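You operate a simulated robot arm through the tools that you are given. There is no shell and no other tool. Be economical: measure what you need, move in short steps, check, and stop when the job is done.

You are at the controls of a simulated two-armed robot. One attempt, no reset.

Task
Put the green-banded dish on the sample table top. Take the purple-banded bottle on the cup table top and put it away on the top of the steel bench. Put the cups carton on the top of the white-topped table away on the second shelf from the bottom of the store rack. Open the weight drawer, put the small weight on the shelf at the front of the cup machine away in the inside of the weight drawer and shut the drawer again. Take the teal-banded jug from the right end of the narrow wall shelf and put it on the purple board. Open the upper left door of the tall cupboard. Do these in any order. Set down upright: purple-banded bottle, cups carton, teal-banded jug.

Only the result counts: the job must be done as asked and must still hold three seconds after the hand-in. Knocking over, shifting, dropping, spilling or breaking anything else fails it.

Robot
Two 7-joint arms with two-finger parallel grippers on one trunk, on a base that drives. Base frame: it is fixed to the floor where the robot stands at the start and does not move with it; the origin is under the middle of the robot, x ahead of it, y to its left, z up; the surface under the hand at the start is at about z = 850. Units: mm, degrees, N and s.
The left shoulder is at the start at [70, 130, 1162], the right one opposite. With the tool pointing down near the work surface each hand reaches from about 220 to 520 mm from the robot's upright axis, wherever it stands, measured 20 degrees to its own side. Places, roughly: cups carton [-3250, 750, 1000]; green-banded dish (7x7x3 cm) [500, 0, 900]; inside of the weight drawer [-1100, 4700, 300]; purple board (27x20x2 cm) [-5600, -2200, 1000]; purple-banded bottle (7x7x19 cm) [600, 500, 900]; sample table top [2800, 2200, 800]; second shelf of the store rack [4800, 1700, 600]; small weight [-2250, 3000, 750]; teal-banded jug [-6750, -4000, 1000]; top of the steel bench [-14000, -3400, 900]; upper left door of the tall cupboard [1400, -1900, 1400]; weight drawer [-1100, 4600, 400]. Payload 1.57 kg a hand.
Tool frame (each hand has its own): the origin (TCP) lies between the finger pads and is the grasp point; the fingertips stand 30 mm ahead of it; z points along the fingers, y is the line along which they close. Largest opening 80 mm; finger width 17, thickness 12; the body of the gripper, 40 by 82 mm, starts 80 mm behind the TCP.
Orientation is that of the tool frame in the base frame, as a unit quaternion [w, x, y, z]. With the fingers straight down and closing along the base's y, the tool's x points along the base's -x, its y along +y and its z along -z.

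Tools
- The arms move only by the tool arm_command. It takes "left_steps", "right_steps" or both (then of equal length, played together; a hand with none holds still); each is a list that holds one entry, the list of rows, each a list of 7 numbers: the closure, from 0 (fully open) to 1 (shut), then the shift along the base's x, y, z in mm, then the turn, a rotation vector about the base's x, y, z in rad. In form: [[[gripper, x, y, z, rx, ry, rz], ...]]. A call has 1 to 10 rows; each row is the pose to reach, as a shift and turn from the pose commanded when the call began. Each row takes 0.2 s and may step no farther than 50 mm and 8.6 degrees from the row before; otherwise, or with a gripper value out of range, the whole call is refused. Where a pose cannot be reached the arm comes as near as it can. A force on the tool above 40 N (or 10 N above the force at the start of the call, whichever is more), or a blocked arm, ends the call early, and 0.2 s more pass. The fingers move at their own pace (about 108 mm/s each) and stop on an object; they squeeze with about 26 N. The grip force told is the motor's: it shows also when the fingers shut on nothing. Time passes only in rows, and 0.2 s behind the last, so rows that repeat a pose let the fingers close. It gives the time, the measured TCP pose, the force on the tool (base axes), the opening and the grip force at its end, in the units of the frame above (readings bear some noise), with the torque about the TCP (base axes, N m) and any sound that the robot's microphone picked up.
- Cameras (640 x 400 px; columns grow to the right, rows downward): "scene" is now at [126.3, 40.8, 1382.9]; the picture's right is [0.46, -0.89, 0.00], its down [-0.58, -0.30, -0.75] and it looks along [0.67, 0.35, -0.66] (base axes); focal length 274 px, centre (320, 200). "left" rides on the left gripper at [72, 7, -122] in its tool frame; the picture's right is [-0.09, 1.00, 0.00], its down [-0.84, -0.08, -0.54] and it looks along [-0.54, -0.05, 0.84] (tool axes); focal length 238 px, centre (320, 200). "right" rides on the right gripper at [72, -7, -122] in its tool frame; the picture's right is [0.09, 1.00, 0.00], its down [-0.84, 0.08, -0.54] and it looks along [-0.54, 0.05, 0.84] (tool axes); focal length 238 px, centre (320, 200). There is no depth. A picture from a camera that has moved, and an enlarged one, comes with that camera's place and axes in the base frame and with its lens.
- snapshot(camera): a new picture of that camera. No time passes.
- move_column(by): slides the trunk up (or, below 0, down) by that many mm; the arms and the scene camera ride with it, the base frame stays. It gives what a move gives, with no picture.
- roll_base(legs): drives the robot by 1 to 6 legs, each [ahead, left, turn to the left] in mm, mm and degrees, along the robot's own axes; the way and the turn of a leg run together, so that a leg with both is an arc; at most 1500 mm and 180 degrees a leg. The arms and the cameras ride along, it lands a little off, and it stops where it bumps. It gives what a move gives.
- head_to(pan, tilt): turns the head with the scene camera to pan (to the left, within 86 degrees either way) and tilt (down, from -29 to 69), counted from straight ahead of the robot. It gives what a move gives.
- inspect(camera, box): a new picture of the part [left, top, right, bottom] of that camera's present view, enlarged. No time passes.
- hand_in(): hands the job in; it is judged then, once.

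Go step by step. Nothing tells you exact positions but the pictures and the camera data: compare them with the known pose of the tool, close in by small moves and look again before you grip or let go. The budget is 196 turns and 184 pictures, counting those below and the enlarged ones. Unless the task says otherwise, let go and move clear before handing in, and close with one line.

The tools are called after "Request:" as name(argument=value, ...) on one line, values as JSON. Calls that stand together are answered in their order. arm_command: Moves the arms, as the interface text tells. Its arguments: {"type":"object","properties":{"left_steps":{"type":"array"},"right_steps":{"type":"array"}},"required":[]} The other tools are called the same way: move_column (by) slides the trunk up or down; roll_base (legs) drives the base; head_to (pan, tilt) turns the head that bears the scene camera; snapshot (camera) takes a picture; inspect (camera, box) takes an enlarged picture of a part of a camera's view; hand_in () hands the job in.

At the start:

```text
clock: 0.0
left_ee_pos: [325.4, 331.5, 1093.2]
left_tool_rot: [0.001, -0.001, 1.0, 0.0]
left_force: [0.0, -0.1, -0.2]
left_wrist_torque: [0.0, 0.0, -0.02]
left_width: 80.1
left_grip_force: 0.1
right_ee_pos: [358.3, -11.4, 1184.7]
right_tool_rot: [-0.001, 0.0, 1.0, 0.0]
right_force: [-0.5, 0.5, -0.4]
right_wrist_torque: [-0.01, 0.03, -0.01]
right_width: 79.9
right_grip_force: 0.1
trunk travel left (down, up): [-800.0, 140.0]
robot x, y, heading: [0.2, -3.6, 0.0]
head pan, tilt: [27.3, 41.1]
```

scene: 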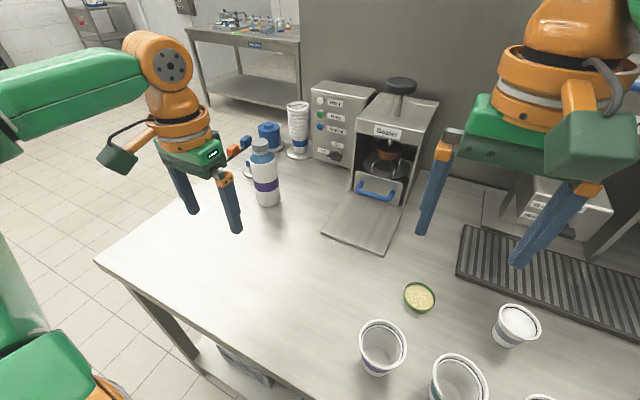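
right: 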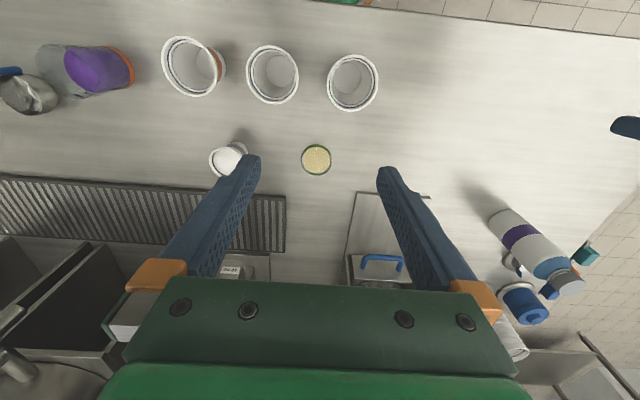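
left: 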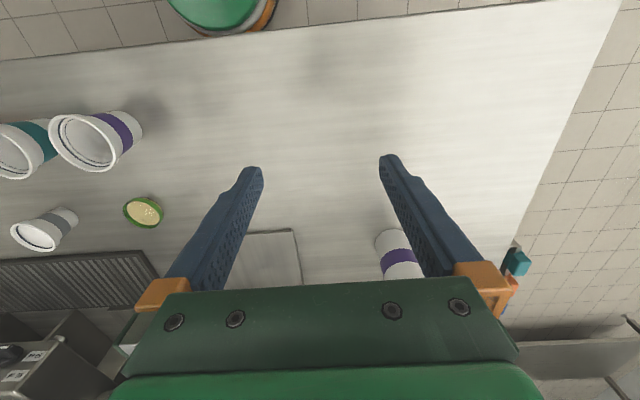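

The green-banded dish sits at about [475, -7] on the table and the bottle at about [580, 450]. I bring the right hand above the dish, then look again.

Request:
arm_command(right_steps=[[[0, 20, 1, -40, 0, 0, 0], [0, 40, 2, -80, 0, 0, 0], [0, 60, 3, -120, 0, 0, 0], [0, 80, 4, -160, 0, 0, 0], [0, 95, 4, -200, 0, 0, 0], [0, 95, 4, -200, 0, 0, 0]]])

Request:
snapshot(camera="right")

Request:
head_to(pan=80, tilt=15)

Request:
snapshot(camera="scene")

Request:
head_to(pan=-70, tilt=10)

Request:
snapshot(camera="scene")

```text
clock: 1.4
left_ee_pos: [323.9, 332.4, 1092.9]
left_tool_rot: [0.0, -0.001, 1.0, 0.0]
left_force: [0.5, -0.4, -0.7]
left_wrist_torque: [0.02, 0.01, 0.0]
left_width: 79.9
left_grip_force: 0.1
right_ee_pos: [451.0, -4.4, 986.3]
right_tool_rot: [-0.001, -0.001, 1.0, 0.0]
right_force: [0.3, -0.4, -0.1]
right_wrist_torque: [0.01, -0.05, 0.01]
right_width: 79.9
right_grip_force: 0.2
trunk travel left (down, up): [-800.0, 140.0]
robot x, y, heading: [-1.6, 3.1, -0.0]
head pan, tilt: [27.3, 41.1]
```

```text
180 pictures are left
camera right: at [378.9, -11.0, 1107.5], right [-0.09, 1.0, 0.0], down [0.84, 0.08, 0.54], along [0.54, 0.05, -0.84], focal length 238 px, centre (320, 200)
```

right: 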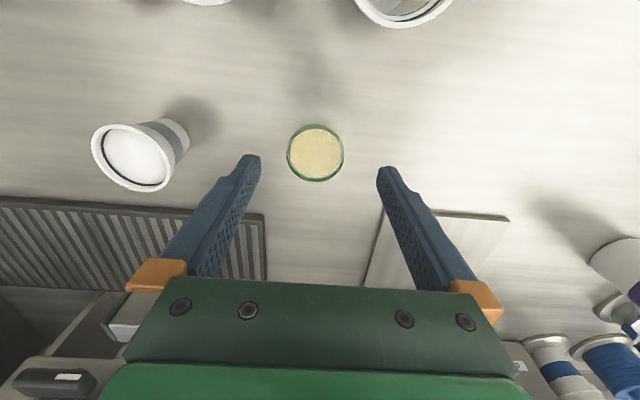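

```text
clock: 2.6
left_ee_pos: [325.0, 331.3, 1094.0]
left_tool_rot: [-0.001, -0.001, 1.0, 0.0]
left_force: [-0.8, -0.5, -0.2]
left_wrist_torque: [0.02, -0.02, 0.01]
left_width: 79.9
left_grip_force: 0.1
right_ee_pos: [452.2, -4.8, 985.1]
right_tool_rot: [0.0, 0.0, 1.0, 0.0]
right_force: [0.0, -0.1, 0.6]
right_wrist_torque: [-0.01, -0.01, -0.01]
right_width: 80.0
right_grip_force: 0.0
trunk travel left (down, up): [-800.0, 140.0]
robot x, y, heading: [1.5, 3.6, -0.3]
head pan, tilt: [80.0, 15.0]
```

```text
179 pictures are left
camera scene: at [67.7, 94.0, 1424.0], right [0.98, -0.17, 0.0], down [-0.05, -0.26, -0.97], along [0.17, 0.95, -0.26], focal length 274 px, centre (320, 200)
```

scene: 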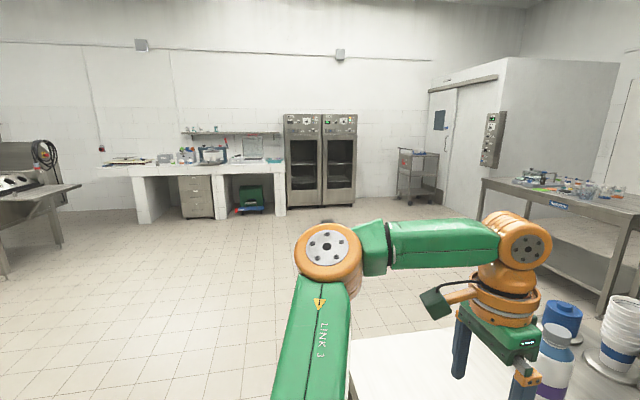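

```text
clock: 5.0
left_ee_pos: [323.3, 332.7, 1093.4]
left_tool_rot: [0.001, -0.001, 1.0, 0.0]
left_force: [-0.1, 0.9, 1.3]
left_wrist_torque: [0.0, 0.02, 0.01]
left_width: 80.2
left_grip_force: 0.0
right_ee_pos: [453.0, -5.0, 985.9]
right_tool_rot: [0.0, 0.0, 1.0, 0.0]
right_force: [0.0, 0.5, -0.4]
right_wrist_torque: [0.02, 0.0, 0.02]
right_width: 80.0
right_grip_force: 0.1
trunk travel left (down, up): [-800.0, 140.0]
robot x, y, heading: [1.7, -1.0, 0.0]
head pan, tilt: [-70.0, 10.0]
```

```text
178 pictures are left
camera scene: at [83.3, -85.3, 1432.2], right [-0.94, -0.34, 0.0], down [-0.06, 0.16, -0.98], along [0.34, -0.93, -0.17], focal length 274 px, centre (320, 200)
```

scene: 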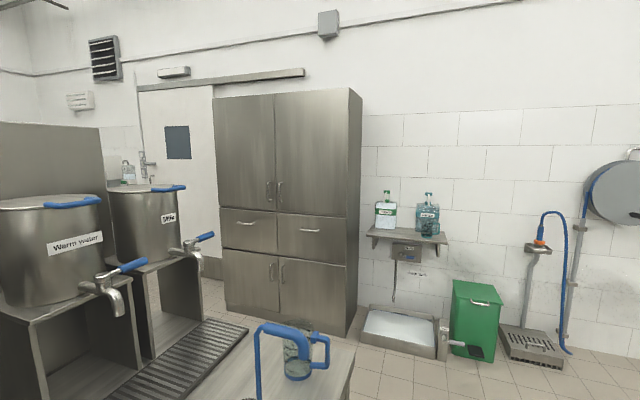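

The dish is at about [469, -8], rim near z = 880. I go down over it and close.

Request:
arm_command(right_steps=[[[0, 10, -3, -30, 0, 0, 0], [0, 16, -3, -60, 0, 0, 0], [0, 16, -3, -85, 0, 0, 0], [0, 16, -3, -100, 0, 0, 0], [0, 16, -3, -100, 0, 0, 0], [0.5, 16, -3, -100, 0, 0, 0], [1, 16, -3, -100, 0, 0, 0], [1, 16, -3, -100, 0, 0, 0], [1, 16, -3, -100, 0, 0, 0]]])

Request:
snapshot(camera="right")

```text
clock: 7.0
left_ee_pos: [325.0, 331.8, 1093.4]
left_tool_rot: [0.0, -0.001, 1.0, 0.001]
left_force: [0.1, -0.7, 0.6]
left_wrist_torque: [0.01, 0.0, -0.02]
left_width: 80.2
left_grip_force: 0.1
right_ee_pos: [451.1, -12.8, 889.7]
right_tool_rot: [0.0, 0.0, 1.0, 0.0]
right_force: [-0.5, 0.0, -0.9]
right_wrist_torque: [0.0, -0.05, 0.0]
right_width: 0.3
right_grip_force: 21.7
right hand out of reach, approached as far as the arm can: row 1, 2, 3, 4, 5, 6, 7, 8, 9
trunk travel left (down, up): [-800.0, 140.0]
robot x, y, heading: [1.2, -0.1, -0.0]
head pan, tilt: [-70.0, 10.0]
```

```text
177 pictures are left
camera right: at [379.4, -19.1, 1012.7], right [-0.09, 1.0, 0.0], down [0.84, 0.08, 0.54], along [0.54, 0.05, -0.84], focal length 238 px, centre (320, 200)
```

right: 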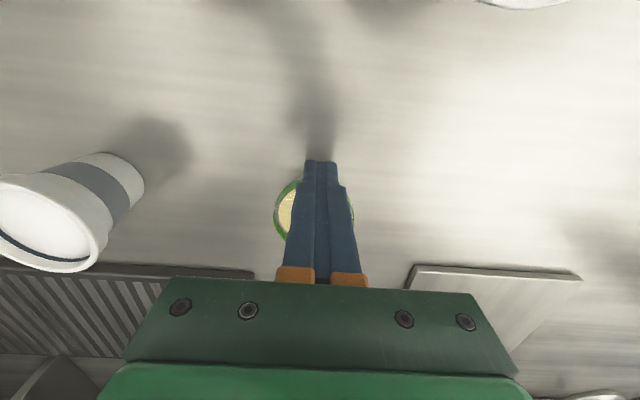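

The hand was out of reach and closed just short of the dish. I open it, lift it and turn the base left by 20 degrees, which brings the dish into the right arm's best reach.

Request:
arm_command(right_steps=[[[1, 0, 0, 50, 0, 0, 0], [1, -15, 0, 100, 0, 0, 0], [0, -15, 0, 120, 0, 0, 0], [0, -15, 0, 120, 0, 0, 0]]])

Request:
roll_base(legs=[[0, 0, 20]])

Request:
head_to(pan=-10, tilt=50)

Request:
snapshot(camera="scene")

Request:
snapshot(camera="right")

```text
refused: row 2 steps farther than a row can; nothing moved
```

```text
clock: 8.4
left_ee_pos: [190.9, 423.1, 1093.7]
left_tool_rot: [0.001, -0.176, 0.984, 0.0]
left_force: [0.1, -0.2, 0.0]
left_wrist_torque: [0.01, 0.0, 0.01]
left_width: 80.1
left_grip_force: 0.2
right_ee_pos: [429.4, 143.2, 891.0]
right_tool_rot: [-0.001, -0.176, 0.984, 0.0]
right_force: [0.0, 0.0, 0.3]
right_wrist_torque: [0.0, -0.01, -0.01]
right_width: 0.2
right_grip_force: 21.5
trunk travel left (down, up): [-800.0, 140.0]
robot x, y, heading: [-1.4, 1.0, 20.3]
head pan, tilt: [-70.0, 10.0]
```

```text
clock: 9.8
left_ee_pos: [189.4, 423.2, 1093.8]
left_tool_rot: [0.0, -0.175, 0.985, 0.0]
left_force: [0.3, 0.2, -0.4]
left_wrist_torque: [-0.03, 0.0, -0.01]
left_width: 79.9
left_grip_force: 0.1
right_ee_pos: [428.8, 145.0, 890.3]
right_tool_rot: [0.0, -0.176, 0.984, 0.0]
right_force: [-0.7, -0.3, 0.9]
right_wrist_torque: [0.02, -0.02, 0.01]
right_width: 0.0
right_grip_force: 21.4
trunk travel left (down, up): [-800.0, 140.0]
robot x, y, heading: [-0.7, 0.5, 20.1]
head pan, tilt: [-10.0, 50.0]
```

```text
176 pictures are left
camera scene: at [124.2, 32.9, 1370.3], right [0.18, -0.98, 0.0], down [-0.75, -0.13, -0.64], along [0.63, 0.11, -0.77], focal length 274 px, centre (320, 200)
```

scene: 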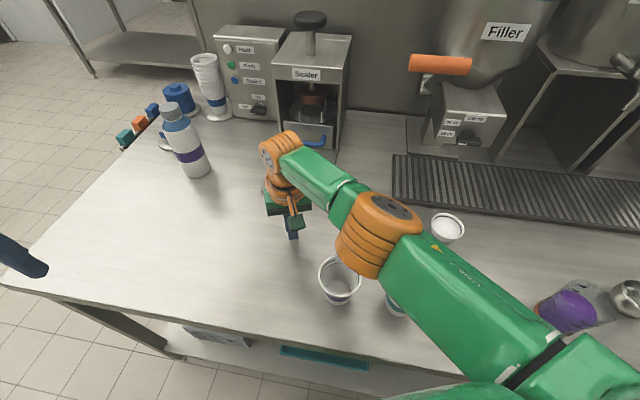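

```text
175 pictures are left
camera right: at [362.9, 113.2, 1012.7], right [-0.43, 0.9, 0.0], down [0.76, 0.36, 0.54], along [0.49, 0.23, -0.84], focal length 238 px, centre (320, 200)
```

right: 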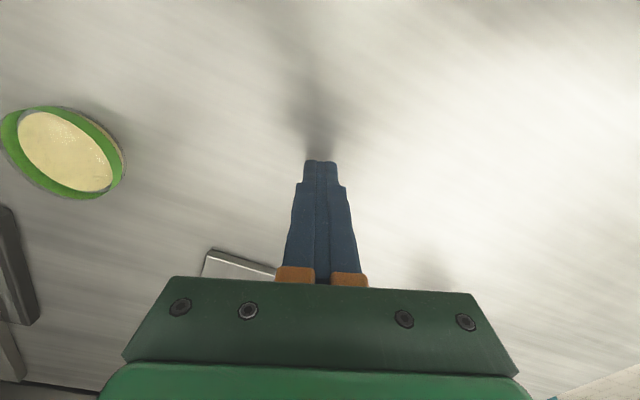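

The dish has stayed at about [473, -4]. I lift the hand, open it and go above the dish.

Request:
arm_command(right_steps=[[[1, 0, 0, 45, 0, 0, 0], [0.5, 0, -25, 85, 0, 0, 0], [0, 10, -65, 105, 0, 0, 0], [0, 22, -105, 105, 0, 0, 0], [0, 35, -135, 105, 0, 0, 0], [0, 43, -148, 105, 0, 0, 0], [0, 43, -148, 105, 0, 0, 0]]])

Request:
snapshot(camera="right")

```text
clock: 11.3
left_ee_pos: [188.9, 423.9, 1092.4]
left_tool_rot: [0.0, -0.176, 0.984, 0.0]
left_force: [0.1, -0.4, -0.5]
left_wrist_torque: [-0.02, 0.01, -0.01]
left_width: 79.9
left_grip_force: 0.1
right_ee_pos: [471.7, -4.7, 993.6]
right_tool_rot: [0.0, -0.175, 0.985, 0.0]
right_force: [0.0, 0.4, 0.6]
right_wrist_torque: [0.0, 0.01, 0.01]
right_width: 80.0
right_grip_force: 0.0
trunk travel left (down, up): [-800.0, 140.0]
robot x, y, heading: [0.8, -1.8, 20.1]
head pan, tilt: [-10.0, 50.0]
```

```text
174 pictures are left
camera right: at [406.5, -35.8, 1116.1], right [-0.43, 0.9, 0.0], down [0.76, 0.36, 0.54], along [0.49, 0.23, -0.84], focal length 238 px, centre (320, 200)
```

right: 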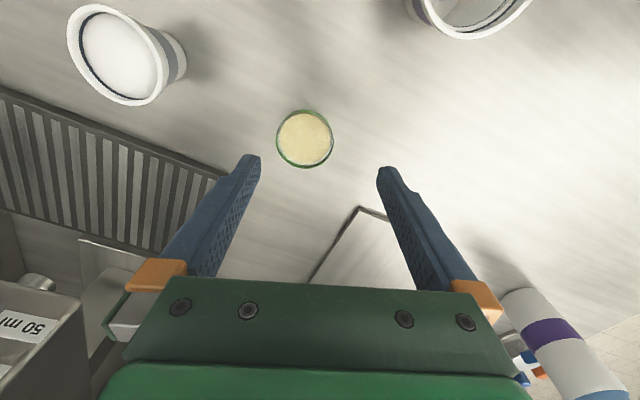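

The dish is at about [484, -15]. I centre the hand and go down, then check for reach before closing.

Request:
arm_command(right_steps=[[[0, 13, -10, -20, 0, 0, 0], [0, 13, -10, -45, 0, 0, 0], [0, 13, -10, -45, 0, 0, 0]]])

Request:
snapshot(camera="right")

```text
clock: 12.2
left_ee_pos: [189.7, 424.0, 1092.5]
left_tool_rot: [0.0, -0.175, 0.984, 0.0]
left_force: [0.7, 0.8, 0.1]
left_wrist_torque: [0.0, -0.01, 0.0]
left_width: 80.1
left_grip_force: 0.0
right_ee_pos: [484.4, -14.6, 951.6]
right_tool_rot: [0.001, -0.175, 0.985, 0.0]
right_force: [0.6, -0.2, -0.3]
right_wrist_torque: [0.01, 0.0, -0.04]
right_width: 79.9
right_grip_force: 0.1
trunk travel left (down, up): [-800.0, 140.0]
robot x, y, heading: [2.1, -0.8, 20.1]
head pan, tilt: [-10.0, 50.0]
```

```text
173 pictures are left
camera right: at [418.2, -45.2, 1073.2], right [-0.43, 0.9, 0.0], down [0.76, 0.36, 0.54], along [0.49, 0.23, -0.84], focal length 238 px, centre (320, 200)
```

right: 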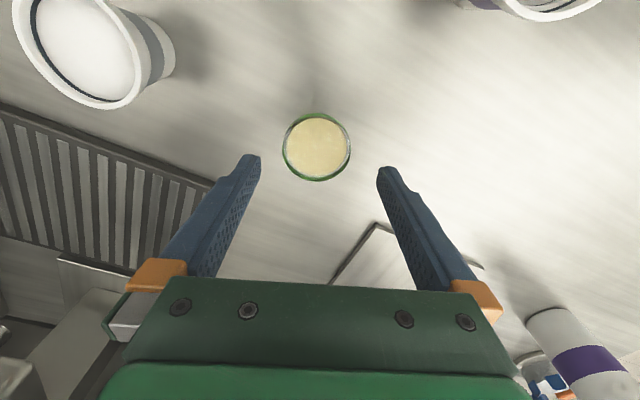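

The dish is centred between the fingers. I go down to z of about 885 and close on it.

Request:
arm_command(right_steps=[[[0, 0, -2, -35, 0, 0, 0], [0, 0, -2, -60, 0, 0, 0], [0, 0, -2, -68, 0, 0, 0], [0, 0, -2, -68, 0, 0, 0], [0.5, 0, -2, -68, 0, 0, 0], [1, 0, -2, -68, 0, 0, 0], [1, 0, -2, -68, 0, 0, 0]]])

Request:
snapshot(camera="right")

```text
clock: 13.8
left_ee_pos: [188.1, 422.8, 1093.6]
left_tool_rot: [0.0, -0.175, 0.984, 0.0]
left_force: [-0.1, -0.1, -0.3]
left_wrist_torque: [-0.01, 0.03, 0.01]
left_width: 80.1
left_grip_force: 0.1
right_ee_pos: [483.4, -17.4, 883.1]
right_tool_rot: [0.0, -0.176, 0.984, 0.0]
right_force: [0.3, -0.2, -0.2]
right_wrist_torque: [0.01, 0.03, -0.02]
right_width: 60.0
right_grip_force: 26.2
trunk travel left (down, up): [-800.0, 140.0]
robot x, y, heading: [3.5, 0.8, 20.5]
head pan, tilt: [-10.0, 50.0]
```

```text
172 pictures are left
camera right: at [417.4, -47.1, 1005.2], right [-0.43, 0.9, 0.0], down [0.76, 0.36, 0.54], along [0.49, 0.23, -0.84], focal length 238 px, centre (320, 200)
```

right: 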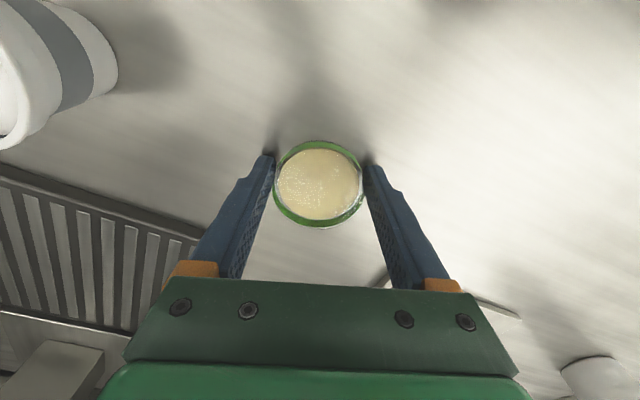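

The dish is held at 60 mm width. I lift it straight up and draw it in a little before driving.

Request:
arm_command(right_steps=[[[1, 0, 0, 10, 0, 0, 0], [1, 0, 0, 30, 0, 0, 0], [1, 0, 0, 60, 0, 0, 0], [1, 0, 0, 90, 0, 0, 0], [1, 0, 0, 120, 0, 0, 0], [1, -20, 0, 150, 0, 0, 0], [1, -45, 5, 165, 0, 0, 0], [1, -70, 10, 170, 0, 0, 0]]])

Request:
snapshot(camera="right")

Request:
head_to(pan=60, tilt=20)

Request:
snapshot(camera="scene")

```text
clock: 15.6
left_ee_pos: [189.2, 423.2, 1093.0]
left_tool_rot: [-0.001, -0.175, 0.985, 0.0]
left_force: [-0.9, -0.5, 0.6]
left_wrist_torque: [0.02, -0.01, 0.02]
left_width: 80.1
left_grip_force: 0.0
right_ee_pos: [416.2, -7.4, 1050.7]
right_tool_rot: [0.0, -0.174, 0.985, 0.0]
right_force: [0.1, -0.4, -0.3]
right_wrist_torque: [-0.02, 0.0, 0.01]
right_width: 59.9
right_grip_force: 26.1
trunk travel left (down, up): [-800.0, 140.0]
robot x, y, heading: [-0.7, 0.9, 20.2]
head pan, tilt: [-10.0, 50.0]
```

```text
171 pictures are left
camera right: at [349.2, -37.5, 1173.9], right [-0.43, 0.9, 0.0], down [0.76, 0.36, 0.54], along [0.49, 0.23, -0.84], focal length 238 px, centre (320, 200)
```

right: 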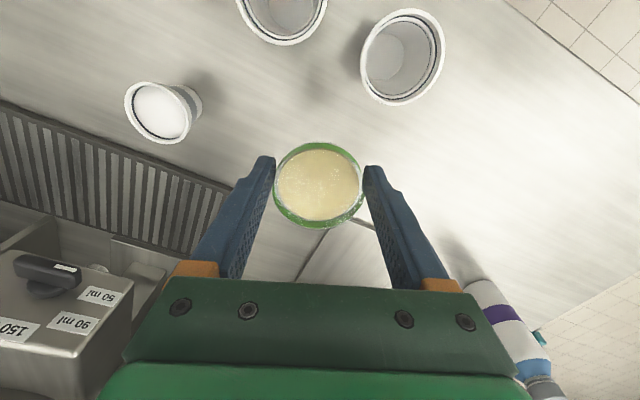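

```text
clock: 17.0
left_ee_pos: [190.1, 423.3, 1092.7]
left_tool_rot: [0.0, -0.176, 0.984, -0.001]
left_force: [0.2, 0.2, 0.0]
left_wrist_torque: [0.01, -0.02, 0.01]
left_width: 80.0
left_grip_force: 0.1
right_ee_pos: [417.1, -7.8, 1051.2]
right_tool_rot: [0.001, -0.175, 0.985, 0.0]
right_force: [0.5, -0.1, 0.3]
right_wrist_torque: [0.01, 0.02, 0.01]
right_width: 59.9
right_grip_force: 25.5
trunk travel left (down, up): [-800.0, 140.0]
robot x, y, heading: [0.2, -0.9, 20.2]
head pan, tilt: [60.0, 20.0]
```

```text
170 pictures are left
camera scene: at [64.5, 111.0, 1415.8], right [0.99, -0.17, 0.0], down [-0.06, -0.34, -0.94], along [0.16, 0.93, -0.34], focal length 274 px, centre (320, 200)
```

scene: 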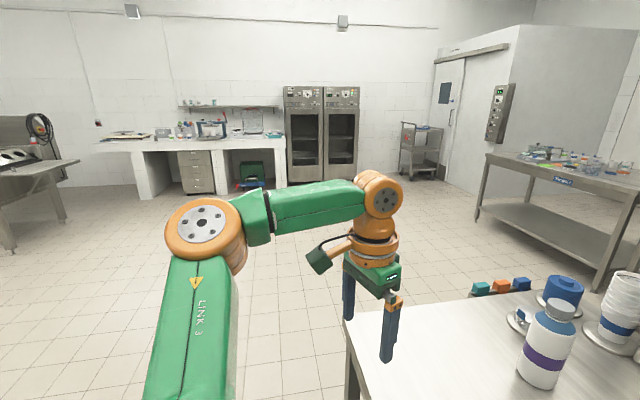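

The floor to the left is clear and the sample table stands ahead-left. I back away from the cup table, go left past its end, then ahead.

Request:
roll_base(legs=[[-350, 0, 0], [0, 0, -20], [0, 1500, 0], [0, 150, 0], [1300, 0, 0]])

Request:
head_to(pan=0, tilt=30)

Request:
snapshot(camera="scene")

```text
clock: 34.5
left_ee_pos: [1294.1, 1878.1, 1094.1]
left_tool_rot: [0.0, -0.01, 1.0, 0.0]
left_force: [0.4, 0.6, 0.3]
left_wrist_torque: [0.04, 0.02, 0.0]
left_width: 80.2
left_grip_force: 0.0
right_ee_pos: [1367.7, 1398.2, 1051.8]
right_tool_rot: [0.0, -0.009, 1.0, 0.0]
right_force: [0.3, 0.2, 0.0]
right_wrist_torque: [0.01, -0.04, -0.01]
right_width: 59.1
right_grip_force: 25.9
trunk travel left (down, up): [-800.0, 140.0]
robot x, y, heading: [979.7, 1538.0, 1.0]
head pan, tilt: [60.0, 20.0]
```

```text
clock: 35.8
left_ee_pos: [1294.5, 1878.0, 1093.7]
left_tool_rot: [0.0, -0.01, 1.0, 0.0]
left_force: [-0.7, 0.0, 0.4]
left_wrist_torque: [0.01, 0.01, 0.0]
left_width: 80.1
left_grip_force: 0.1
right_ee_pos: [1367.8, 1397.7, 1050.9]
right_tool_rot: [0.0, -0.009, 1.0, 0.001]
right_force: [1.5, 0.3, -0.6]
right_wrist_torque: [0.02, 0.03, -0.01]
right_width: 58.9
right_grip_force: 26.1
trunk travel left (down, up): [-800.0, 140.0]
robot x, y, heading: [976.7, 1539.4, 1.1]
head pan, tilt: [0.0, 30.0]
```

```text
169 pictures are left
camera scene: at [1118.8, 1545.3, 1399.8], right [0.02, -1.0, 0.0], down [-0.5, -0.01, -0.87], along [0.87, 0.02, -0.5], focal length 274 px, centre (320, 200)
```

scene: 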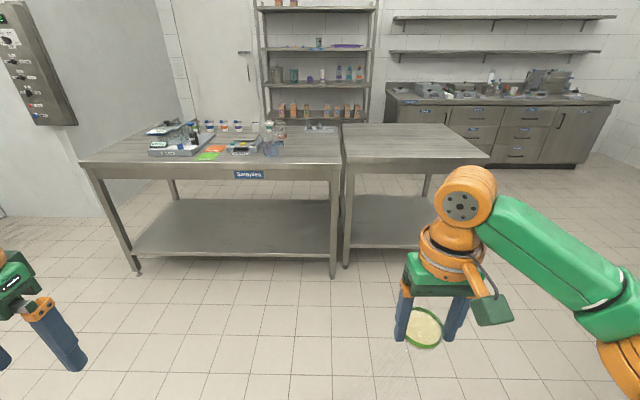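

The "Samples" table has its near edge at about x = 2450 and runs from y = 1480 to 2850, with its front right part free. I drive up to it.

Request:
roll_base(legs=[[0, 350, 0], [1180, 0, 0]])

Request:
head_to(pan=-10, tilt=50)

Request:
snapshot(camera="scene")

Request:
snapshot(camera="right")

```text
clock: 43.7
left_ee_pos: [2476.6, 2243.8, 1092.9]
left_tool_rot: [0.0, -0.009, 1.0, 0.0]
left_force: [0.7, -0.3, 0.1]
left_wrist_torque: [-0.04, -0.01, 0.01]
left_width: 80.1
left_grip_force: 0.0
right_ee_pos: [2548.8, 1763.5, 1052.2]
right_tool_rot: [0.0, -0.009, 1.0, 0.0]
right_force: [-0.7, -0.7, -0.3]
right_wrist_torque: [0.0, 0.01, 0.0]
right_width: 58.7
right_grip_force: 26.4
trunk travel left (down, up): [-800.0, 140.0]
robot x, y, heading: [2158.3, 1906.2, 1.1]
head pan, tilt: [0.0, 30.0]
```

```text
clock: 44.5
left_ee_pos: [2477.1, 2244.4, 1093.8]
left_tool_rot: [0.0, -0.01, 1.0, 0.0]
left_force: [0.4, 0.6, 0.8]
left_wrist_torque: [0.01, 0.01, 0.01]
left_width: 80.0
left_grip_force: 0.0
right_ee_pos: [2550.1, 1764.9, 1051.3]
right_tool_rot: [0.0, -0.009, 1.0, -0.001]
right_force: [0.1, 0.0, 0.7]
right_wrist_torque: [0.0, -0.01, 0.0]
right_width: 58.6
right_grip_force: 26.7
trunk travel left (down, up): [-800.0, 140.0]
robot x, y, heading: [2160.9, 1906.2, 0.8]
head pan, tilt: [-10.0, 50.0]
```

```text
168 pictures are left
camera scene: at [2286.4, 1897.9, 1370.3], right [-0.16, -0.99, 0.0], down [-0.76, 0.12, -0.64], along [0.64, -0.1, -0.77], focal length 274 px, centre (320, 200)
```

scene: 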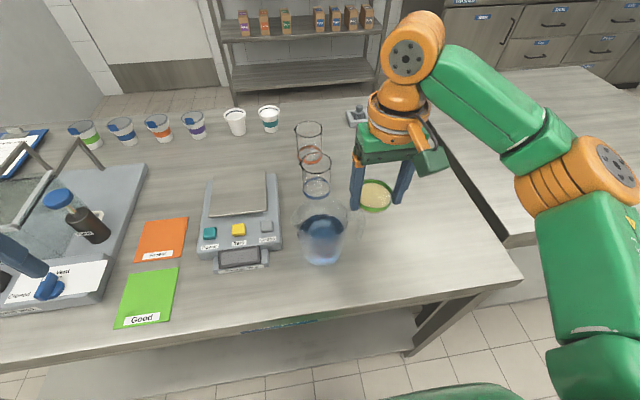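

```text
167 pictures are left
camera right: at [2477.0, 1756.4, 1173.6], right [-0.11, 0.99, 0.0], down [0.84, 0.09, 0.54], along [0.54, 0.06, -0.84], focal length 238 px, centre (320, 200)
```

right: 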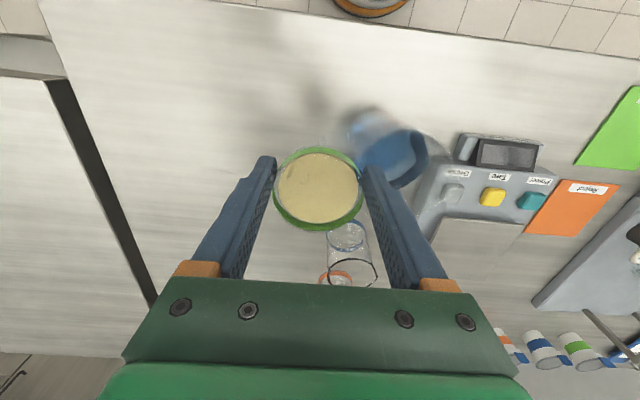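

The table top is at about z = 850. I will set the dish on the free spot near [2540, 1650], clear of the beaker, and first go down to just above the surface.

Request:
arm_command(right_steps=[[[1, -5, -45, 0, 0, 0, 0], [1, -10, -90, 0, 0, 0, 0], [1, -10, -115, -20, 0, 0, 0], [1, -10, -115, -60, 0, 0, 0], [1, -10, -115, -100, 0, 0, 0], [1, -10, -115, -130, 0, 0, 0], [1, -10, -115, -145, 0, 0, 0], [1, -10, -115, -150, 0, 0, 0]]])

Request:
snapshot(camera="right")

Request:
snapshot(camera="scene")

```text
clock: 46.3
left_ee_pos: [2477.1, 2243.7, 1092.7]
left_tool_rot: [0.0, -0.01, 1.0, 0.0]
left_force: [0.1, -0.4, -0.7]
left_wrist_torque: [0.03, -0.02, 0.02]
left_width: 80.0
left_grip_force: 0.1
right_ee_pos: [2539.1, 1648.0, 901.7]
right_tool_rot: [-0.001, -0.009, 1.0, 0.0]
right_force: [0.4, 0.4, 0.0]
right_wrist_torque: [-0.02, 0.02, 0.0]
right_width: 58.4
right_grip_force: 25.8
trunk travel left (down, up): [-800.0, 140.0]
robot x, y, heading: [2158.6, 1907.8, 0.9]
head pan, tilt: [-10.0, 50.0]
```

```text
166 pictures are left
camera right: at [2466.3, 1641.1, 1023.9], right [-0.11, 0.99, 0.0], down [0.83, 0.09, 0.54], along [0.54, 0.06, -0.84], focal length 238 px, centre (320, 200)
```

right: 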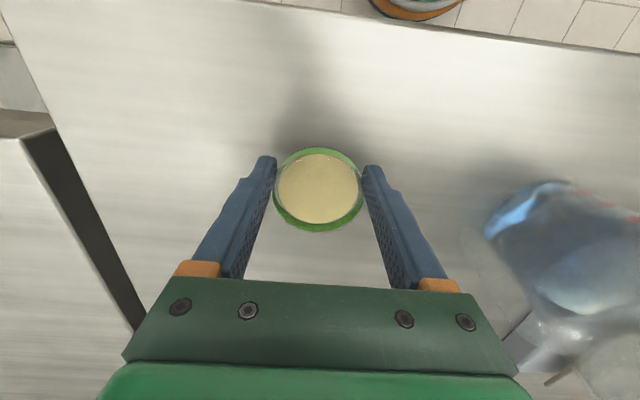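

```text
165 pictures are left
camera scene: at [2286.2, 1897.7, 1370.3], right [-0.16, -0.99, 0.0], down [-0.76, 0.12, -0.64], along [0.63, -0.1, -0.77], focal length 274 px, centre (320, 200)
```

scene: 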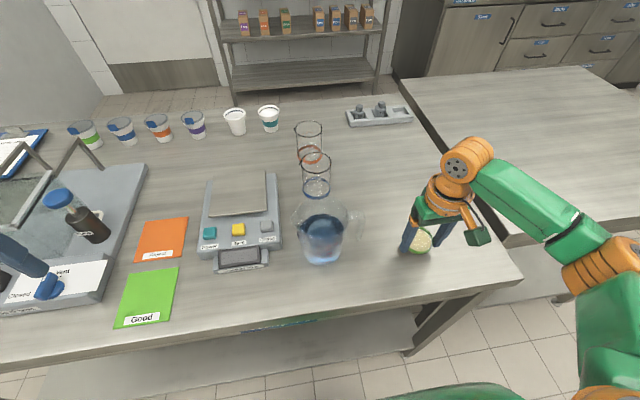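

The spot is clear. I lower the last millimetres and watch the force.

Request:
arm_command(right_steps=[[[1, 0, 0, -6, 0, 0, 0], [1, 0, 0, -11, 0, 0, 0], [1, 0, 0, -15, 0, 0, 0], [1, 0, 0, -17, 0, 0, 0]]])

```text
clock: 47.3
left_ee_pos: [2476.6, 2243.2, 1093.7]
left_tool_rot: [0.0, -0.01, 1.0, 0.0]
left_force: [-0.4, 0.0, -0.6]
left_wrist_torque: [-0.01, 0.02, 0.04]
left_width: 80.0
left_grip_force: 0.1
right_ee_pos: [2539.0, 1648.5, 883.6]
right_tool_rot: [0.0, -0.009, 1.0, 0.0]
right_force: [-0.6, -0.2, -0.8]
right_wrist_torque: [0.01, 0.0, 0.03]
right_width: 58.5
right_grip_force: 26.4
trunk travel left (down, up): [-800.0, 140.0]
robot x, y, heading: [2158.9, 1905.9, 0.8]
head pan, tilt: [-10.0, 50.0]
```

Request:
arm_command(right_steps=[[[1, 0, 0, -1.5, 0, 0, 0], [1, 0, 0, -3, 0, 0, 0], [1, 0, 0, -4, 0, 0, 0]]])

Request:
inspect(camera="scene", box=[370, 190, 490, 265])

```text
clock: 48.1
left_ee_pos: [2474.6, 2244.6, 1094.2]
left_tool_rot: [0.001, -0.009, 1.0, 0.0]
left_force: [0.5, -0.5, -0.4]
left_wrist_torque: [-0.02, 0.05, 0.0]
left_width: 79.8
left_grip_force: 0.0
right_ee_pos: [2538.9, 1647.8, 881.6]
right_tool_rot: [0.003, -0.008, 1.0, -0.001]
right_force: [4.6, -4.7, 18.0]
right_wrist_torque: [-0.09, -0.11, -0.01]
right_width: 58.5
right_grip_force: 26.6
trunk travel left (down, up): [-800.0, 140.0]
robot x, y, heading: [2161.0, 1908.3, 1.1]
head pan, tilt: [-10.0, 50.0]
```

```text
5.33 times, centred on (430, 228) of scene
camera zoom: at [2284.2, 1898.5, 1370.8], right [-0.16, -0.99, 0.0], down [-0.76, 0.12, -0.64], along [0.64, -0.1, -0.77], focal length 1462 px, centre (-267, 53)
```

zoom: 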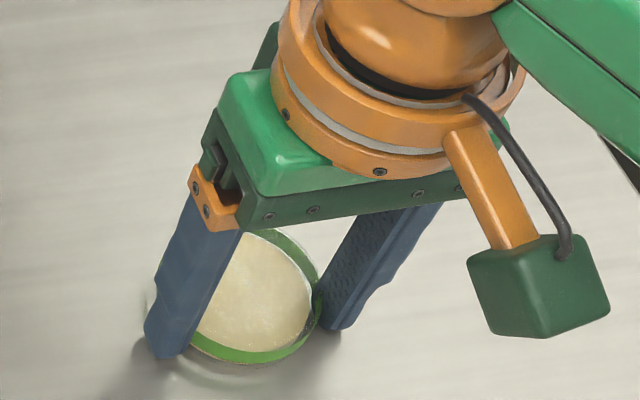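

There is contact with the table. I relax slightly, open and rise clear.

Request:
arm_command(right_steps=[[[1, 0, 0, 2, 0, 0, 0], [0.2, 0, 0, 2, 0, 0, 0], [0, 0, 0, 2, 0, 0, 0], [0, 0, 0, 10, 0, 0, 0], [0, 0, 0, 40, 0, 0, 0], [0, 0, 0, 85, 0, 0, 0], [0, 0, 0, 130, 0, 0, 0], [0, 0, 0, 170, 0, 0, 0]]])

Request:
snapshot(camera="right")

```text
clock: 49.9
left_ee_pos: [2476.8, 2245.3, 1092.7]
left_tool_rot: [0.0, -0.009, 1.0, 0.0]
left_force: [-0.6, -0.9, 0.0]
left_wrist_torque: [0.0, 0.01, -0.03]
left_width: 79.9
left_grip_force: 0.0
right_ee_pos: [2538.9, 1649.9, 1049.8]
right_tool_rot: [-0.001, -0.009, 1.0, 0.0]
right_force: [-0.4, 0.0, 0.1]
right_wrist_torque: [-0.03, -0.03, 0.0]
right_width: 79.9
right_grip_force: 0.0
trunk travel left (down, up): [-800.0, 140.0]
robot x, y, heading: [2159.4, 1906.1, 1.5]
head pan, tilt: [-10.0, 50.0]
```

```text
163 pictures are left
camera right: at [2466.1, 1643.2, 1173.1], right [-0.11, 0.99, 0.0], down [0.84, 0.09, 0.54], along [0.54, 0.06, -0.84], focal length 238 px, centre (320, 200)
```

right: 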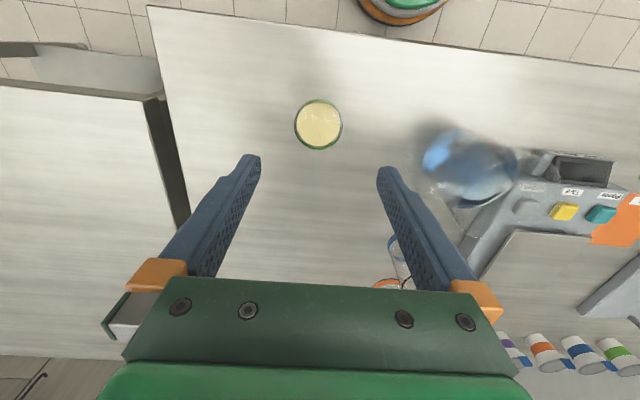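

The dish stands on the sample table. Next comes the weight: I back off, turn west and drive toward the cup machine for a look.

Request:
roll_base(legs=[[-600, 0, 0], [0, 0, 175], [1500, 0, 0], [800, 0, 0]])

Request:
head_to(pan=0, tilt=15)

Request:
snapshot(camera="scene")

Request:
head_to(pan=-60, tilt=15)

Request:
snapshot(camera="scene")

```text
clock: 71.3
left_ee_pos: [-1083.9, 1782.2, 1093.9]
left_tool_rot: [0.0, 0.999, -0.036, -0.001]
left_force: [-0.5, 0.4, -0.5]
left_wrist_torque: [-0.02, 0.01, 0.02]
left_width: 80.0
left_grip_force: 0.0
right_ee_pos: [-1093.0, 2377.5, 1051.4]
right_tool_rot: [0.0, 0.999, -0.036, 0.0]
right_force: [0.1, 0.0, 0.2]
right_wrist_torque: [-0.01, 0.0, 0.01]
right_width: 79.8
right_grip_force: 0.0
trunk travel left (down, up): [-800.0, 140.0]
robot x, y, heading: [-736.3, 2090.2, 176.1]
head pan, tilt: [-10.0, 50.0]
```

```text
clock: 72.3
left_ee_pos: [-1084.7, 1781.7, 1092.5]
left_tool_rot: [0.0, 0.999, -0.035, 0.0]
left_force: [0.3, 0.3, 0.3]
left_wrist_torque: [-0.03, -0.02, 0.0]
left_width: 80.0
left_grip_force: 0.1
right_ee_pos: [-1093.8, 2379.2, 1050.3]
right_tool_rot: [0.0, 0.999, -0.037, 0.0]
right_force: [-0.1, -0.3, -0.6]
right_wrist_torque: [0.0, 0.01, -0.02]
right_width: 80.2
right_grip_force: 0.0
trunk travel left (down, up): [-800.0, 140.0]
robot x, y, heading: [-733.9, 2090.5, 175.9]
head pan, tilt: [0.0, 15.0]
```

```text
162 pictures are left
camera scene: at [-879.4, 2101.1, 1423.9], right [0.07, 1.0, 0.0], down [0.26, -0.02, -0.97], along [-0.96, 0.07, -0.26], focal length 274 px, centre (320, 200)
```

scene: 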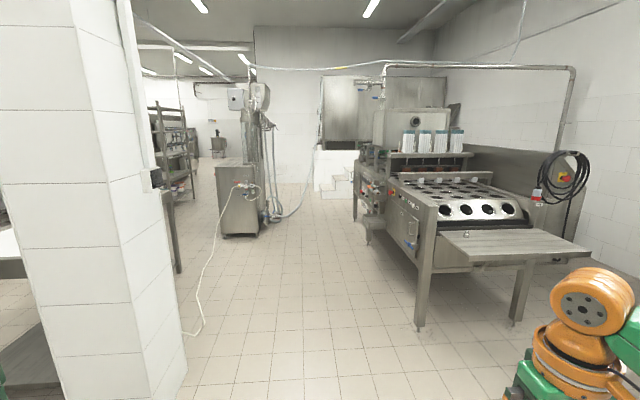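

```text
clock: 73.6
left_ee_pos: [-1084.7, 1782.8, 1093.7]
left_tool_rot: [0.0, 0.999, -0.036, 0.001]
left_force: [0.8, 0.7, -0.2]
left_wrist_torque: [0.02, -0.01, -0.01]
left_width: 79.8
left_grip_force: 0.1
right_ee_pos: [-1092.8, 2378.4, 1050.2]
right_tool_rot: [0.0, 0.999, -0.037, 0.0]
right_force: [0.0, 0.9, -0.5]
right_wrist_torque: [0.02, 0.03, -0.01]
right_width: 80.0
right_grip_force: 0.0
trunk travel left (down, up): [-800.0, 140.0]
robot x, y, heading: [-737.0, 2088.7, 175.8]
head pan, tilt: [-60.0, 15.0]
```

```text
161 pictures are left
camera scene: at [-827.1, 2178.3, 1424.0], right [0.9, 0.44, 0.0], down [0.11, -0.23, -0.97], along [-0.42, 0.87, -0.26], focal length 274 px, centre (320, 200)
```

scene: 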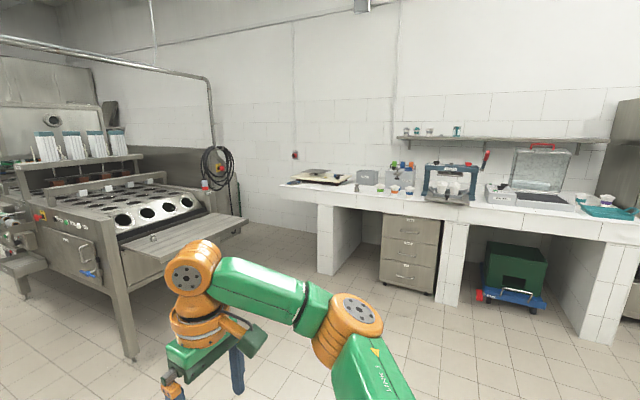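

The cup machine's front shelf is ahead on the right, and the weight drawer unit stands under the desk at the far wall. I enlarge both.

Request:
inspect(camera="scene", box=[100, 190, 260, 290])

Request:
inspect(camera="scene", box=[360, 200, 460, 300])

```text
4.00 times, centred on (180, 240) of scene
camera zoom: at [-827.1, 2178.3, 1424.0], right [0.9, 0.44, 0.0], down [0.11, -0.23, -0.97], along [-0.42, 0.87, -0.26], focal length 1097 px, centre (880, 40)
```

zoom: 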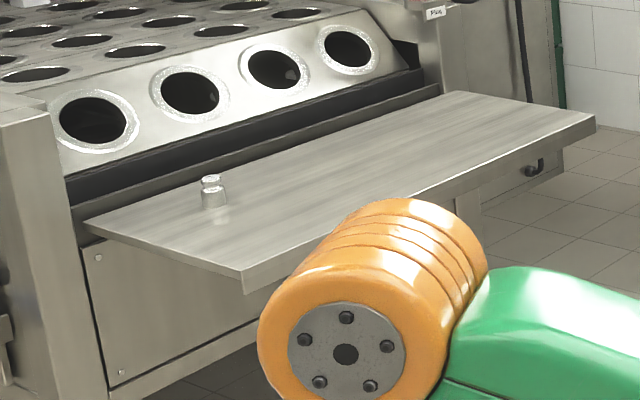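

```text
4.00 times, centred on (410, 250) of scene
camera zoom: at [-827.1, 2178.3, 1424.0], right [0.9, 0.44, 0.0], down [0.11, -0.23, -0.97], along [-0.42, 0.87, -0.26], focal length 1097 px, centre (-40, 0)
```

zoom: 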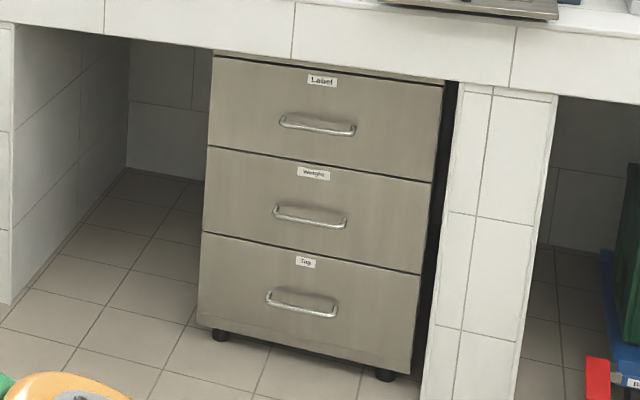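

The middle drawer is labelled "Weight", and the small weight sits at about [-2280, 3040, 815] on the shelf. I drive round to face that shelf.

Request:
roll_base(legs=[[0, 0, 4], [0, -1100, 0], [1000, 0, 0]])

Request:
head_to(pan=15, tilt=50)

Request:
snapshot(camera="scene")

Request:
snapshot(camera="left")

```text
clock: 84.4
left_ee_pos: [-2049.0, 2832.1, 1092.8]
left_tool_rot: [0.0, 1.0, 0.003, -0.002]
left_force: [0.4, 0.1, -0.3]
left_wrist_torque: [0.02, 0.0, -0.01]
left_width: 80.3
left_grip_force: 0.0
right_ee_pos: [-2104.1, 3426.8, 1050.0]
right_tool_rot: [0.0, 1.0, 0.002, -0.001]
right_force: [-0.1, -0.6, 0.7]
right_wrist_torque: [0.01, 0.01, 0.02]
right_width: 79.9
right_grip_force: 0.0
trunk travel left (down, up): [-800.0, 140.0]
robot x, y, heading: [-1727.7, 3163.2, -179.7]
head pan, tilt: [-60.0, 15.0]
```

```text
clock: 85.8
left_ee_pos: [-2048.4, 2832.6, 1094.0]
left_tool_rot: [0.001, 1.0, 0.003, 0.001]
left_force: [0.6, 0.1, -0.4]
left_wrist_torque: [0.0, 0.01, 0.01]
left_width: 79.8
left_grip_force: 0.0
right_ee_pos: [-2103.7, 3426.0, 1050.3]
right_tool_rot: [0.001, 1.0, 0.002, 0.0]
right_force: [0.5, 0.9, 0.8]
right_wrist_torque: [-0.01, 0.0, 0.0]
right_width: 79.9
right_grip_force: 0.0
trunk travel left (down, up): [-800.0, 140.0]
robot x, y, heading: [-1728.8, 3164.9, -179.6]
head pan, tilt: [15.0, 50.0]
```

```text
158 pictures are left
camera scene: at [-1850.3, 3146.4, 1370.3], right [-0.26, 0.96, 0.0], down [0.74, 0.2, -0.64], along [-0.62, -0.17, -0.77], focal length 274 px, centre (320, 200)
```

scene: 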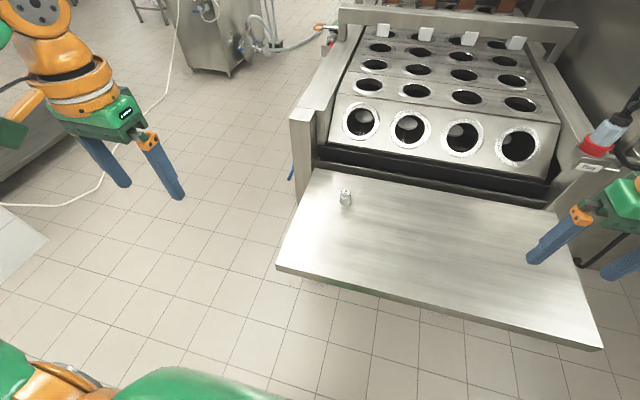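

```text
157 pictures are left
camera left: at [-1976.6, 2826.4, 1215.8], right [-0.09, -1.0, 0.0], down [-0.84, 0.07, 0.54], along [-0.54, 0.05, -0.84], focal length 238 px, centre (320, 200)
```

left: 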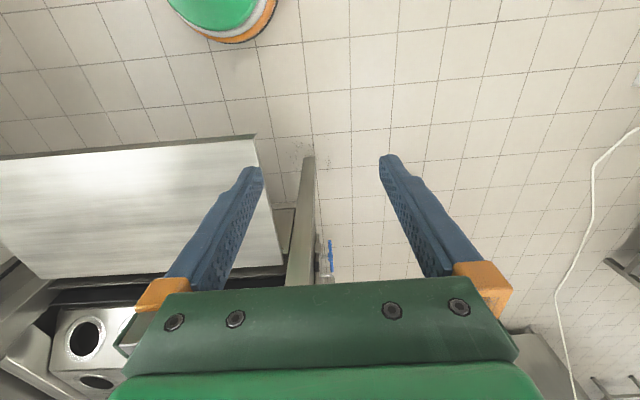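

The shelf top is at about z = 777 and the weight at about [-2335, 3080]. I draw the right hand in for clearance, then move the base closer and lower the trunk.

Request:
arm_command(right_steps=[[[0, 45, 0, 0, 0, 0, 0], [0, 90, -10, 0, 0, 0, 0], [0, 110, -30, 20, 0, 0, 0]]])

Request:
roll_base(legs=[[0, -65, 0], [140, 0, 0]])

Request:
move_column(by=-70)

Request:
snapshot(camera="scene")

```text
clock: 86.6
left_ee_pos: [-2049.9, 2830.5, 1092.9]
left_tool_rot: [-0.001, 1.0, 0.002, 0.0]
left_force: [0.6, 0.6, 0.5]
left_wrist_torque: [0.03, -0.01, -0.01]
left_width: 79.7
left_grip_force: 0.2
right_ee_pos: [-1994.2, 3395.4, 1069.4]
right_tool_rot: [-0.001, 1.0, 0.003, -0.001]
right_force: [-0.6, -0.2, -0.5]
right_wrist_torque: [0.01, 0.0, 0.01]
right_width: 79.6
right_grip_force: 0.1
trunk travel left (down, up): [-800.0, 140.0]
robot x, y, heading: [-1722.6, 3164.0, -179.6]
head pan, tilt: [15.0, 50.0]
```

```text
clock: 88.5
left_ee_pos: [-2183.1, 2896.5, 1093.8]
left_tool_rot: [0.0, 1.0, 0.003, -0.002]
left_force: [0.4, 0.1, 0.1]
left_wrist_torque: [0.01, 0.05, -0.01]
left_width: 79.8
left_grip_force: 0.1
right_ee_pos: [-2130.6, 3462.6, 1068.2]
right_tool_rot: [0.0, 1.0, 0.004, -0.001]
right_force: [-0.7, -0.5, 0.7]
right_wrist_torque: [0.01, 0.04, -0.02]
right_width: 79.8
right_grip_force: 0.0
trunk travel left (down, up): [-800.0, 140.0]
robot x, y, heading: [-1868.7, 3231.9, -179.7]
head pan, tilt: [15.0, 50.0]
```

```text
clock: 89.6
left_ee_pos: [-2185.6, 2894.8, 1023.3]
left_tool_rot: [-0.001, 1.0, 0.003, -0.001]
left_force: [0.0, -0.1, 0.1]
left_wrist_torque: [0.0, -0.01, -0.01]
left_width: 80.2
left_grip_force: 0.1
right_ee_pos: [-2132.7, 3461.2, 997.7]
right_tool_rot: [0.0, 1.0, 0.004, -0.001]
right_force: [0.1, 0.5, 0.1]
right_wrist_torque: [0.01, -0.01, -0.03]
right_width: 80.2
right_grip_force: 0.0
trunk travel left (down, up): [-730.0, 210.0]
robot x, y, heading: [-1868.0, 3231.3, -179.7]
head pan, tilt: [15.0, 50.0]
```

```text
156 pictures are left
camera scene: at [-1987.2, 3210.7, 1300.3], right [-0.27, 0.96, 0.0], down [0.74, 0.2, -0.64], along [-0.62, -0.17, -0.77], focal length 274 px, centre (320, 200)
```

scene: 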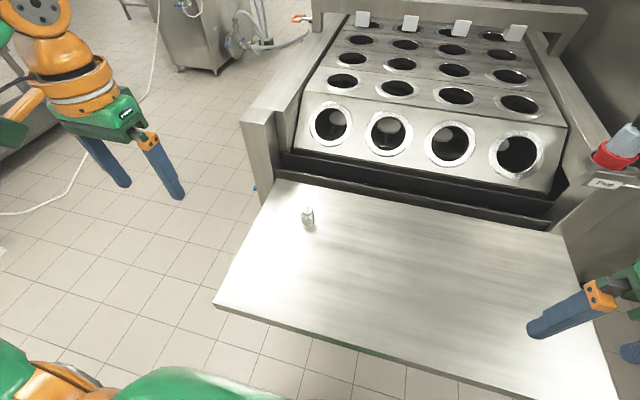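

The weight is at about [-2330, 3087]. I bring the left hand above it.

Request:
arm_command(left_steps=[[[0, -24, 35, 0, 0, 0, 0], [0, -48, 70, 0, 0, 0, 0], [0, -72, 105, -20, 0, 0, 0], [0, -96, 140, -45, 0, 0, 0], [0, -120, 170, -70, 0, 0, 0], [0, -145, 192, -93, 0, 0, 0], [0, -145, 192, -93, 0, 0, 0]]])

Request:
snapshot(camera="left")

```text
clock: 91.2
left_ee_pos: [-2282.2, 3055.5, 937.1]
left_tool_rot: [0.0, 1.0, 0.004, -0.001]
left_force: [-0.4, 0.1, -0.1]
left_wrist_torque: [-0.01, 0.02, -0.01]
left_width: 80.2
left_grip_force: 0.2
left hand out of reach, approached as far as the arm can: row 5, 6, 7
right_ee_pos: [-2133.8, 3461.3, 999.2]
right_tool_rot: [0.0, 1.0, 0.004, 0.0]
right_force: [-0.4, 0.7, 0.3]
right_wrist_torque: [0.01, -0.03, -0.02]
right_width: 80.1
right_grip_force: 0.1
trunk travel left (down, up): [-730.0, 210.0]
robot x, y, heading: [-1865.3, 3228.1, -179.5]
head pan, tilt: [15.0, 50.0]
```

```text
155 pictures are left
camera left: at [-2210.1, 3050.2, 1059.3], right [-0.08, -1.0, 0.0], down [-0.84, 0.07, 0.54], along [-0.54, 0.05, -0.84], focal length 238 px, centre (320, 200)
```

left: 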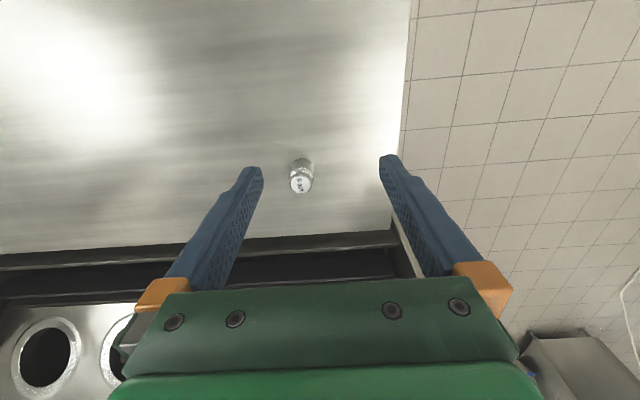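

The hand ran out of reach at this height, and the weight is at about [-2340, 3086]. I drive 30 mm closer and aim again a bit lower, where reach is better.

Request:
roll_base(legs=[[30, 0, 0]])

Request:
arm_command(left_steps=[[[0, -10, 10, -10, 0, 0, 0], [0, -20, 25, -25, 0, 0, 0], [0, -27, 31, -40, 0, 0, 0], [0, -27, 31, -50, 0, 0, 0]]])

Request:
snapshot(camera="left")

```text
clock: 92.1
left_ee_pos: [-2308.3, 3055.1, 938.8]
left_tool_rot: [0.001, 1.0, 0.003, -0.003]
left_force: [0.4, -0.4, -0.3]
left_wrist_torque: [-0.01, 0.02, 0.02]
left_width: 80.0
left_grip_force: 0.0
right_ee_pos: [-2159.5, 3461.4, 999.4]
right_tool_rot: [0.001, 1.0, 0.004, -0.002]
right_force: [0.4, -0.6, 0.3]
right_wrist_torque: [-0.01, 0.05, -0.01]
right_width: 80.0
right_grip_force: 0.2
trunk travel left (down, up): [-730.0, 210.0]
robot x, y, heading: [-1896.6, 3229.5, -179.4]
head pan, tilt: [15.0, 50.0]
```

```text
clock: 93.1
left_ee_pos: [-2303.0, 3060.0, 903.2]
left_tool_rot: [-0.001, 1.0, 0.004, -0.001]
left_force: [0.0, 0.3, -0.2]
left_wrist_torque: [0.02, -0.02, -0.01]
left_width: 80.1
left_grip_force: 0.0
left hand out of reach, approached as far as the arm can: row 1, 2, 3, 4
right_ee_pos: [-2161.6, 3461.0, 998.8]
right_tool_rot: [-0.001, 1.0, 0.004, -0.001]
right_force: [-0.6, 1.2, 0.4]
right_wrist_torque: [0.0, 0.01, -0.04]
right_width: 79.9
right_grip_force: 0.0
trunk travel left (down, up): [-730.0, 210.0]
robot x, y, heading: [-1894.1, 3229.6, -179.5]
head pan, tilt: [15.0, 50.0]
```

```text
154 pictures are left
camera left: at [-2229.9, 3054.0, 1024.8], right [-0.08, -1.0, 0.0], down [-0.84, 0.07, 0.54], along [-0.54, 0.05, -0.84], focal length 238 px, centre (320, 200)
```

left: 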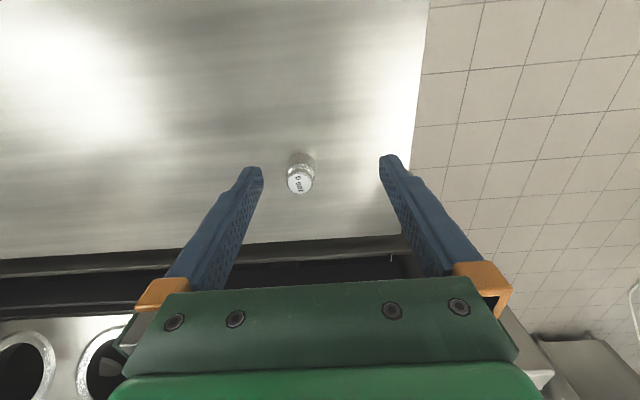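

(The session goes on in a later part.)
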